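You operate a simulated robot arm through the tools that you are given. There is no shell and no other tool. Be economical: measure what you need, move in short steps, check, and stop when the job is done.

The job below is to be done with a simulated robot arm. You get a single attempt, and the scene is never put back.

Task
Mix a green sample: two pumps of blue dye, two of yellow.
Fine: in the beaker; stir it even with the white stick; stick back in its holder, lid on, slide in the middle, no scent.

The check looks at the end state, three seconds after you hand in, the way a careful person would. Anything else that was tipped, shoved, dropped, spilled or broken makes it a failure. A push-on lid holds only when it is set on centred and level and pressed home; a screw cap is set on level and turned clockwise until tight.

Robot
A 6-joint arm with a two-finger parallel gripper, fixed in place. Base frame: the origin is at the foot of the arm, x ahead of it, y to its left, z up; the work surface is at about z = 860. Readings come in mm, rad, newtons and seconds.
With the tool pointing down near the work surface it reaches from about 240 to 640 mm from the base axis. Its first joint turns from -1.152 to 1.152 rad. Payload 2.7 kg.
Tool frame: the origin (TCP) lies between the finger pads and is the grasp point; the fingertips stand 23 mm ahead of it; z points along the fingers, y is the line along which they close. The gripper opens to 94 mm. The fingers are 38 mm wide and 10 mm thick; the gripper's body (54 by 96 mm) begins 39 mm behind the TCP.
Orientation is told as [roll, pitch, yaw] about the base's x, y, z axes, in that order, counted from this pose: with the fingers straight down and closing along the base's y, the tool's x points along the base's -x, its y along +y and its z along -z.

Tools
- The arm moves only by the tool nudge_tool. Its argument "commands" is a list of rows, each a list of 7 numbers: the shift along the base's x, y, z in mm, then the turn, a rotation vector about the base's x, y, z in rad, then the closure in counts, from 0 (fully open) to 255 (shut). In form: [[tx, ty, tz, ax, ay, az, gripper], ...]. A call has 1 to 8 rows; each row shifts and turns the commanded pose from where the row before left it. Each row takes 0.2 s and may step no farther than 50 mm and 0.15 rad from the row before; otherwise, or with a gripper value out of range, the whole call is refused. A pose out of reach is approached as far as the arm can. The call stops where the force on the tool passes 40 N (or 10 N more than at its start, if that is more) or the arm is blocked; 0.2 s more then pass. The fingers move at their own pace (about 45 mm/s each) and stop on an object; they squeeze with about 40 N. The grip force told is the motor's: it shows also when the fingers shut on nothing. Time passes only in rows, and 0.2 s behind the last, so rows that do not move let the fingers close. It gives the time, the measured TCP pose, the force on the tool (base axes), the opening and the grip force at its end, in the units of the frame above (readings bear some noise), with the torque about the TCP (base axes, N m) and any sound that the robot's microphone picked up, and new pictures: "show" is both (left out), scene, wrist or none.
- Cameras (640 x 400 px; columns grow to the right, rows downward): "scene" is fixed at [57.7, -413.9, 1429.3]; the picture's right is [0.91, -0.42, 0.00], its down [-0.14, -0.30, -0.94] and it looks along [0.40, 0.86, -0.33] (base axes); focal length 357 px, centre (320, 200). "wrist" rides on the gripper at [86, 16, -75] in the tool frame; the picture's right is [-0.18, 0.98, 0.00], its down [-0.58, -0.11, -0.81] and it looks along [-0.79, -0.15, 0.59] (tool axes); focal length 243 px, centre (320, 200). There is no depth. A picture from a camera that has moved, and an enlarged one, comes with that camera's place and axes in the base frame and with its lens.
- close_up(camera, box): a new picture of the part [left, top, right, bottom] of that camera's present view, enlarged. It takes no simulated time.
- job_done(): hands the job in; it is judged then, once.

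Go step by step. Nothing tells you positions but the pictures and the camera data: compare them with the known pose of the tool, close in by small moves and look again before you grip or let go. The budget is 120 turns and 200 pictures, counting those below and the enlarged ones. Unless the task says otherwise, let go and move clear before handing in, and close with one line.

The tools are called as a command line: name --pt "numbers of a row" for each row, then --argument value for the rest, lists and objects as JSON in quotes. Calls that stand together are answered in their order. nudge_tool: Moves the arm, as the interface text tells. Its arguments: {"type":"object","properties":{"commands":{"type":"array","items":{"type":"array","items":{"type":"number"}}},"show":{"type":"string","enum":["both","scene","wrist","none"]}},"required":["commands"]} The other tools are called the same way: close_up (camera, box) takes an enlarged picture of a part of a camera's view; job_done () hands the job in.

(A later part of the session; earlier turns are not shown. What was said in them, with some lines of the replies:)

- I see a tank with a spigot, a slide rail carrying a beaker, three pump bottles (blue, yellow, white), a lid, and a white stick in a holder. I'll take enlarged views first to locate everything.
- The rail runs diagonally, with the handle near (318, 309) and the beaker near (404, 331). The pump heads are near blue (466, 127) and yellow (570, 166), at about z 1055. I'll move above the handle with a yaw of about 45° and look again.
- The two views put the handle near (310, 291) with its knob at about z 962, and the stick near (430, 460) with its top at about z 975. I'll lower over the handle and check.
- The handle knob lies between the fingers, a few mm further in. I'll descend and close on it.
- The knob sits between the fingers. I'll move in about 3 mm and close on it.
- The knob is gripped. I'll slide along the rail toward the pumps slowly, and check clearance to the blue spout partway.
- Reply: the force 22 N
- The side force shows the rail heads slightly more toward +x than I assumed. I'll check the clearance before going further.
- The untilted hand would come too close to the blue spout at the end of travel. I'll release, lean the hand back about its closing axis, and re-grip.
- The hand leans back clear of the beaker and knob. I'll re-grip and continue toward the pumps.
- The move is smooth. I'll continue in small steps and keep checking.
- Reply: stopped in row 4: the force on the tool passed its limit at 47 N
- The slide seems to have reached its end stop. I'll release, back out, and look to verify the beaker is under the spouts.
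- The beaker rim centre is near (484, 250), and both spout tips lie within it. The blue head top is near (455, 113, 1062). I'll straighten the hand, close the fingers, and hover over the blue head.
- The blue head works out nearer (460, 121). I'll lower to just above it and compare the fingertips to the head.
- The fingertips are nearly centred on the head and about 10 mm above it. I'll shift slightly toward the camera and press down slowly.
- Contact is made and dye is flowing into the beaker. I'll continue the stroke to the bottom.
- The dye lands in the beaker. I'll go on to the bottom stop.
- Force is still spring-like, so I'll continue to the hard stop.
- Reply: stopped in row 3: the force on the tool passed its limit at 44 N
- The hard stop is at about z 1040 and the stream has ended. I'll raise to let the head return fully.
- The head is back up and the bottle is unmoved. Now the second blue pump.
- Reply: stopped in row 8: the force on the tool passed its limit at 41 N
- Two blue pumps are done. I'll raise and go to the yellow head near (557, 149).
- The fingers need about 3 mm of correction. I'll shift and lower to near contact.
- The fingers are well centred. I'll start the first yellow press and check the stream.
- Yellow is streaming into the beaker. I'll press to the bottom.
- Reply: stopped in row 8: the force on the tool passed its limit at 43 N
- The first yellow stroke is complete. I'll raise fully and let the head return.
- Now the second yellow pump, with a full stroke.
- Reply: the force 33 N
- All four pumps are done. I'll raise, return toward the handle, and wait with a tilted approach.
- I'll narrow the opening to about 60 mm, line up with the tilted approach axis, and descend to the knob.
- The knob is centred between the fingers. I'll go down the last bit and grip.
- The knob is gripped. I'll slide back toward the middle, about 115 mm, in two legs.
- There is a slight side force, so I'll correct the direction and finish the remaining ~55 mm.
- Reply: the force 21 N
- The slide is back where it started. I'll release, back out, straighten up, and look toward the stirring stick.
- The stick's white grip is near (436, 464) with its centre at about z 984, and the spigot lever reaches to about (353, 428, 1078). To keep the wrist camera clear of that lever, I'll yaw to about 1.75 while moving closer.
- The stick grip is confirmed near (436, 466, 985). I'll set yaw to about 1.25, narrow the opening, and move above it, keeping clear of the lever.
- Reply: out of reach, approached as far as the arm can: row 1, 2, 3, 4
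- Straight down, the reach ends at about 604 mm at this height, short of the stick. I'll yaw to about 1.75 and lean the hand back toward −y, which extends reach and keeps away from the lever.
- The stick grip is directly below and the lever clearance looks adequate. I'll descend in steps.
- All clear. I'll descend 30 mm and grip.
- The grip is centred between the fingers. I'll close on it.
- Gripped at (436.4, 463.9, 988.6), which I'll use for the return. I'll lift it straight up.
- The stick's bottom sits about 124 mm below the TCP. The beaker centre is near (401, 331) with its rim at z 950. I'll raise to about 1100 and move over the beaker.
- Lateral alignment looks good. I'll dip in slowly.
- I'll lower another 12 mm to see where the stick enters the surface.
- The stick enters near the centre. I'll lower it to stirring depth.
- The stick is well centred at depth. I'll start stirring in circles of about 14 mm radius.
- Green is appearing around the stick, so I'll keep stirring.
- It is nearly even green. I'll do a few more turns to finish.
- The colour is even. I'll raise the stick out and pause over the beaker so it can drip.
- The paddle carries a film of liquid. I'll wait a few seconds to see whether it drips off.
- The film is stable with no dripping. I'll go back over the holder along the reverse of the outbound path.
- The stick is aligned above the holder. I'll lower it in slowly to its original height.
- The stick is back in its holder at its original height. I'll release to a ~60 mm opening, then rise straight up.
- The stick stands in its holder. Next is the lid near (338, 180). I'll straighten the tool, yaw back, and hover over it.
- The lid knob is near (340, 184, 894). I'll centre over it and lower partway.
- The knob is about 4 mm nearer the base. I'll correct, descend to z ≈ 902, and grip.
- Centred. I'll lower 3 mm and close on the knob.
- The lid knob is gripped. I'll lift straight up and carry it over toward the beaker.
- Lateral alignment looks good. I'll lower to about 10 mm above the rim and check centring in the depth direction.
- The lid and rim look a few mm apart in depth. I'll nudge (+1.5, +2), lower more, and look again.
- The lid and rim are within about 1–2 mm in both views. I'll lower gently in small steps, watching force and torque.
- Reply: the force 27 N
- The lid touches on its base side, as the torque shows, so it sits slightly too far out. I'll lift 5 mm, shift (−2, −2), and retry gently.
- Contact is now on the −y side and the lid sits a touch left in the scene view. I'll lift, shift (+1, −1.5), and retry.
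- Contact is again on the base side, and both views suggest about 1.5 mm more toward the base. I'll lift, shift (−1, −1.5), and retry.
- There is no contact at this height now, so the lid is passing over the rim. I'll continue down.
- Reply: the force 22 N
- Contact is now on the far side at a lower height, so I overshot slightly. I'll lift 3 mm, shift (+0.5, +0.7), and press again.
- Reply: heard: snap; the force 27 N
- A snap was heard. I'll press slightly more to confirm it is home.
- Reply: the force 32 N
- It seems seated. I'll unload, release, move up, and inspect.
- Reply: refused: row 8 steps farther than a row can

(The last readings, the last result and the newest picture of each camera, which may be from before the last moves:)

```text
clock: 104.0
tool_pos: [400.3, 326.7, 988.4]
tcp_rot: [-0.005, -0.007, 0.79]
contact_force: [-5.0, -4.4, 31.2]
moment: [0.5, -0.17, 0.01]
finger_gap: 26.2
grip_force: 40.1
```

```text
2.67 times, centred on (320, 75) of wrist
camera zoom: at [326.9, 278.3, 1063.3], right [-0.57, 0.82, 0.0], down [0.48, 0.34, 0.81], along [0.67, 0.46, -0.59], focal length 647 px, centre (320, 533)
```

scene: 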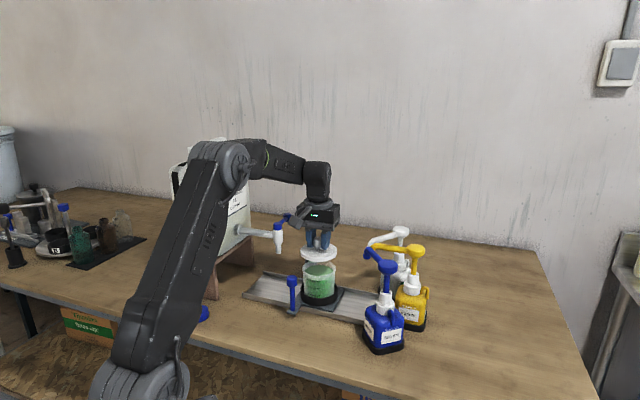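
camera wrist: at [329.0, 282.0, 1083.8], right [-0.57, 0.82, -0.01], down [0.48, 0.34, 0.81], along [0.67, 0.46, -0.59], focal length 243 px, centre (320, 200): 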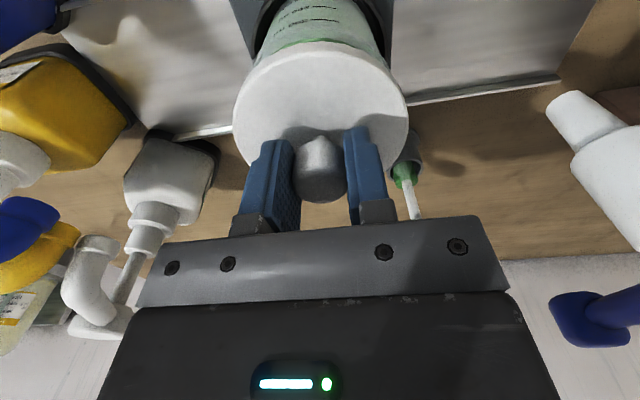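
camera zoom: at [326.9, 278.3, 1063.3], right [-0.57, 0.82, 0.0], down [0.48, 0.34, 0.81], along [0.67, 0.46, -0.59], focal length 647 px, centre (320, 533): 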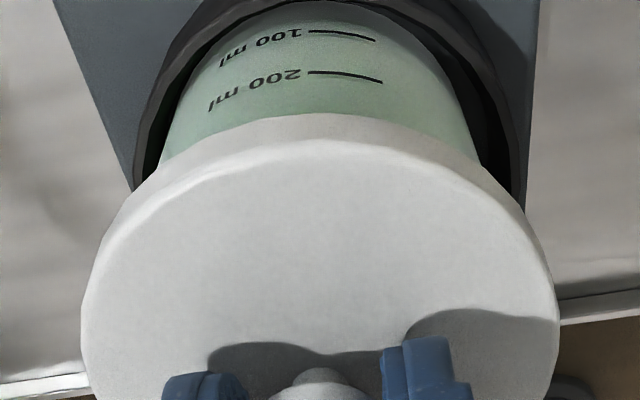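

The last row's step was too long, so nothing moved. I'll repeat it with a shorter row.

nudge_tool --pt "0 0 2 0 0 0 255" --pt "0 0 0 0 0 0 90" --pt "0 0 0 0 0 0 90" --pt "0 0 0 0 0 0 90" --pt "0 0 0 0 0 0 90" --pt "0 0 25 0 0 0 90" --pt "0 0 40 0 0 0 90" --pt "-12 -12 45 0 0 0 90"

close_up --camera "scene" --box '[275, 225, 365, 315]'

close_up --camera "wrist" --box '[200, 0, 440, 150]'

```text
clock: 105.8
tool_pos: [388.0, 314.2, 1098.7]
tcp_rot: [-0.006, 0.002, 0.79]
contact_force: [0.5, 0.3, 0.3]
moment: [0.0, 0.02, -0.02]
finger_gap: 60.9
grip_force: 0.1
camera wrist: at [314.7, 265.1, 1173.9], right [-0.57, 0.82, -0.01], down [0.48, 0.34, 0.81], along [0.67, 0.45, -0.59], focal length 243 px, centre (320, 200)
```

scene: 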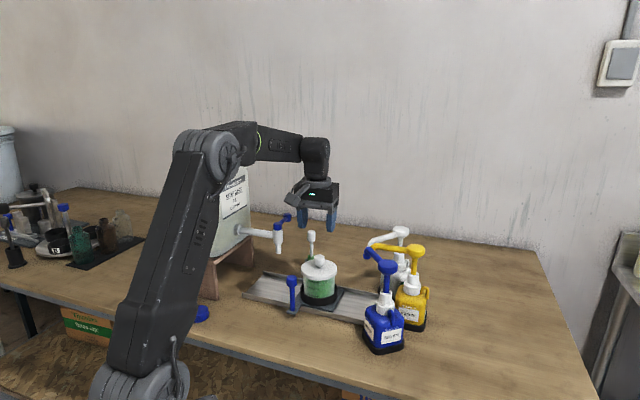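
wrist: 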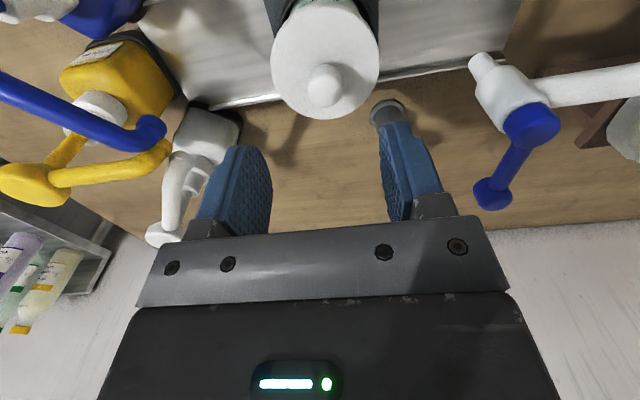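

```text
4.44 times, centred on (320, 270) of scene
camera zoom: at [57.7, -413.9, 1429.3], right [0.91, -0.42, 0.0], down [-0.14, -0.3, -0.94], along [0.4, 0.86, -0.33], focal length 1588 px, centre (320, -111)
```

zoom: 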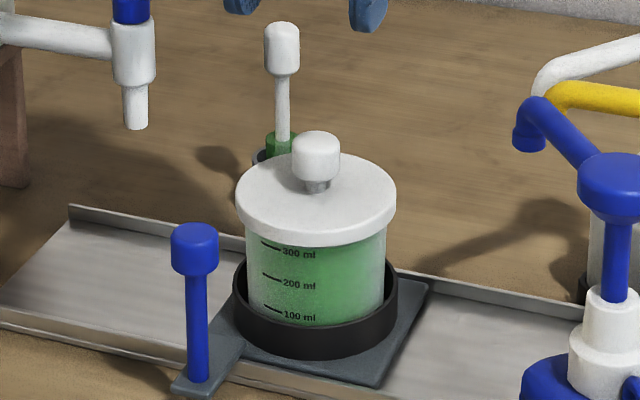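

```text
2.67 times, centred on (320, 75) of wrist
camera zoom: at [314.7, 265.1, 1173.9], right [-0.57, 0.82, -0.01], down [0.48, 0.34, 0.81], along [0.67, 0.45, -0.59], focal length 647 px, centre (320, 533)
```

zoom: 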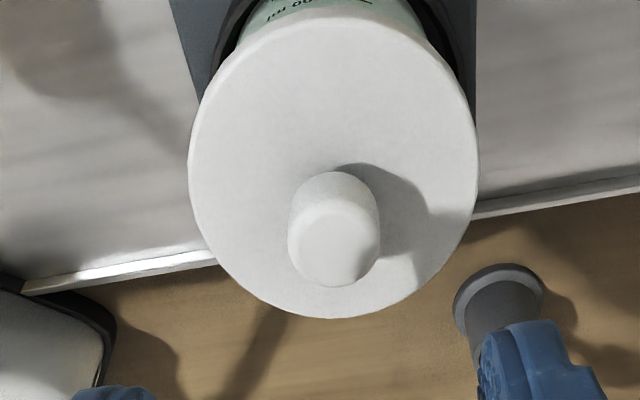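

The lid is on, level and centred. To be sure it is home, I'll close the fingers and press once on top of the knob.

nudge_tool --pt "6 6 0 0 0 0 255" --pt "6 6.5 0 0 0 0 255" --pt "0 0 0 0 0 0 255" --pt "0 0 0 0 0 0 255" --pt "0 0 -30 0 0 0 255" --pt "0 0 -25 0 0 0 255" --pt "0 0 0 0 0 0 255"

close_up --camera "scene" --box '[275, 225, 365, 315]'

```text
clock: 107.4
tool_pos: [399.1, 327.5, 1041.9]
tcp_rot: [-0.005, 0.0, 0.79]
contact_force: [-0.2, 0.4, 0.6]
moment: [-0.03, -0.01, 0.01]
finger_gap: 0.1
grip_force: 39.9
camera wrist: at [326.8, 279.2, 1118.0], right [-0.57, 0.82, -0.01], down [0.48, 0.34, 0.81], along [0.67, 0.46, -0.59], focal length 243 px, centre (320, 200)
```

scene: 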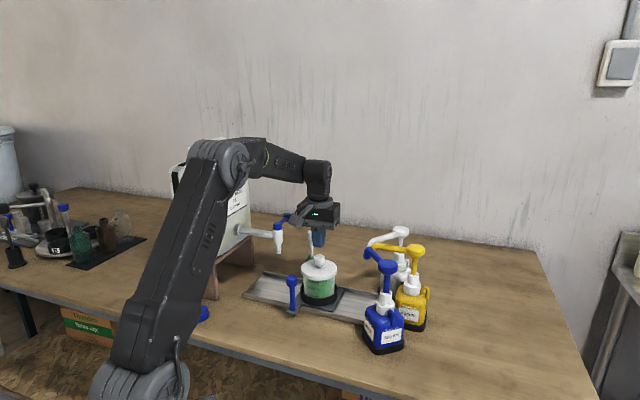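
wrist: 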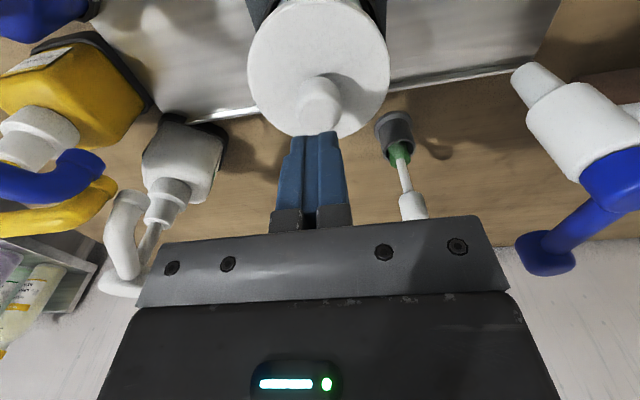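

```text
4.44 times, centred on (320, 270) of scene
camera zoom: at [57.7, -413.9, 1429.3], right [0.91, -0.42, 0.0], down [-0.14, -0.3, -0.94], along [0.4, 0.86, -0.33], focal length 1588 px, centre (320, -111)
```

zoom: 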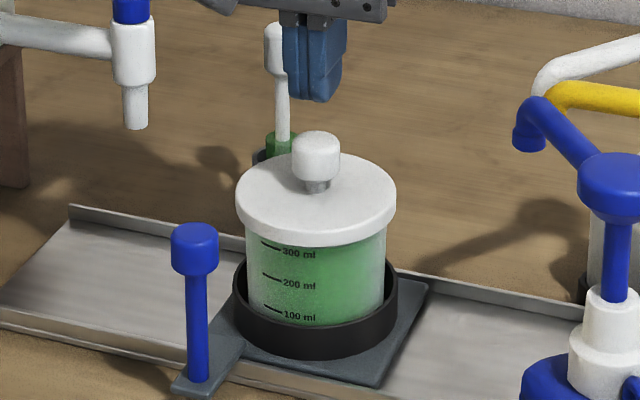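

The fingertips are over the knob. I'll press down gently.

nudge_tool --pt "0 0 -10 0 0 0 255" --pt "0 0 -8 0 0 0 255" --pt "0 0 -3 0 0 0 255" --pt "0 0 -2 0 0 0 255" --pt "0 0 -2 0 0 0 255" --pt "0 0 -2 0 0 0 255" --pt "0 0 -2 0 0 0 255" --pt "0 0 -2 0 0 0 255" --show "none"

close_up --camera "scene" --box '[275, 225, 365, 315]'

```text
clock: 109.2
tool_pos: [399.8, 327.2, 1014.1]
tcp_rot: [-0.005, -0.007, 0.788]
contact_force: [-4.9, -4.5, 35.5]
moment: [-0.27, 0.3, -0.03]
finger_gap: 0.0
grip_force: 40.0
```

```text
4.44 times, centred on (320, 270) of scene
camera zoom: at [57.1, -414.4, 1429.1], right [0.91, -0.42, 0.0], down [-0.14, -0.3, -0.94], along [0.4, 0.86, -0.33], focal length 1588 px, centre (320, -111)
```

zoom: 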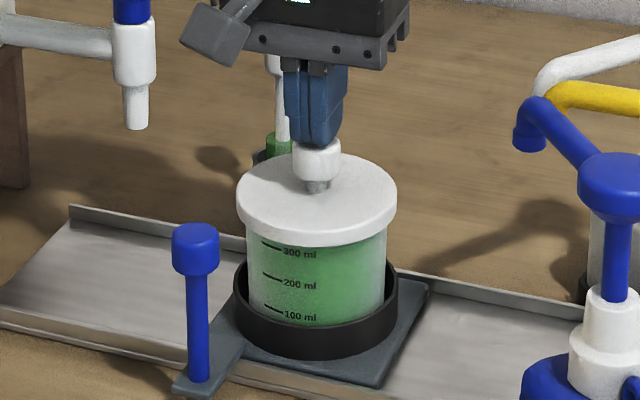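

At 35 N it moves no further, so the lid is home. I'll retreat clear and take a last look.

nudge_tool --pt "0 0 15 0 0 0 255" --pt "0 0 40 0 0 0 255" --pt "0 0 45 0 0 0 255" --pt "-20 -20 35 0 0 0 255" --pt "-25 -25 30 0 0 0 255" --pt "0 0 0 0 0 0 255"

close_up --camera "scene" --box '[230, 200, 450, 360]'

```text
clock: 110.6
tool_pos: [353.8, 282.4, 1175.8]
tcp_rot: [-0.005, 0.001, 0.789]
contact_force: [0.2, 0.0, -0.2]
moment: [0.0, 0.01, -0.01]
finger_gap: 0.1
grip_force: 40.3
camera wrist: at [280.7, 234.2, 1251.7], right [-0.57, 0.82, -0.01], down [0.48, 0.34, 0.81], along [0.67, 0.46, -0.59], focal length 243 px, centre (320, 200)
```

scene: 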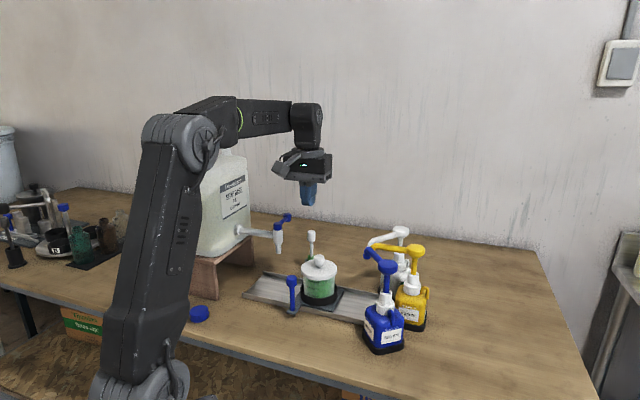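
wrist: 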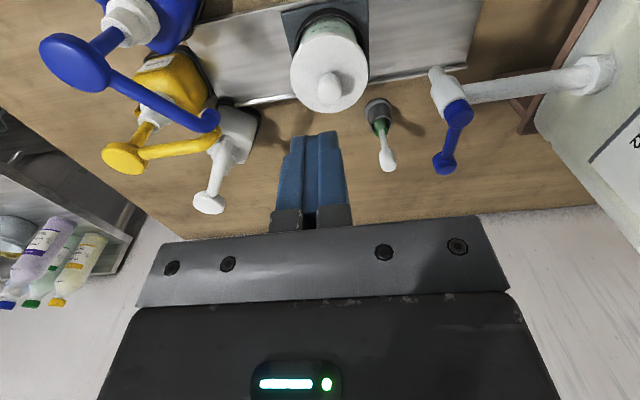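

```text
2.50 times, centred on (340, 280) of scene
camera zoom: at [57.7, -413.9, 1429.3], right [0.91, -0.42, 0.0], down [-0.14, -0.3, -0.94], along [0.4, 0.86, -0.33], focal length 893 px, centre (270, 0)
```

zoom: 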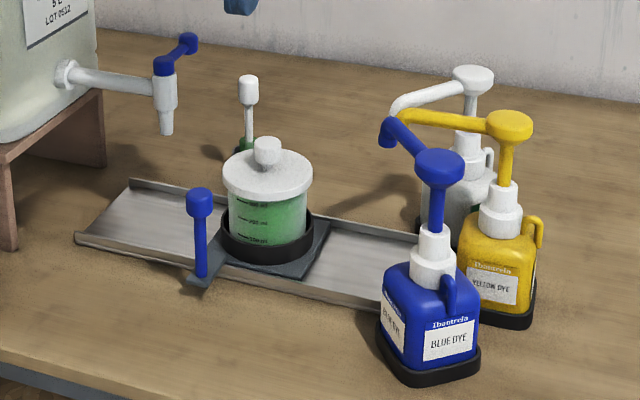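

The sample is an even green with the lid on. The stick is in its holder, the slide is at its starting middle position, and nothing else has been disturbed. I'm handing in.

job_done

```text
The job is handed in.
```

The green sample is finished and handed in: two pumps of blue and two of yellow, no scent, stirred to an even green, with the stick back in its holder, the lid snapped on, and the slide back in the middle.
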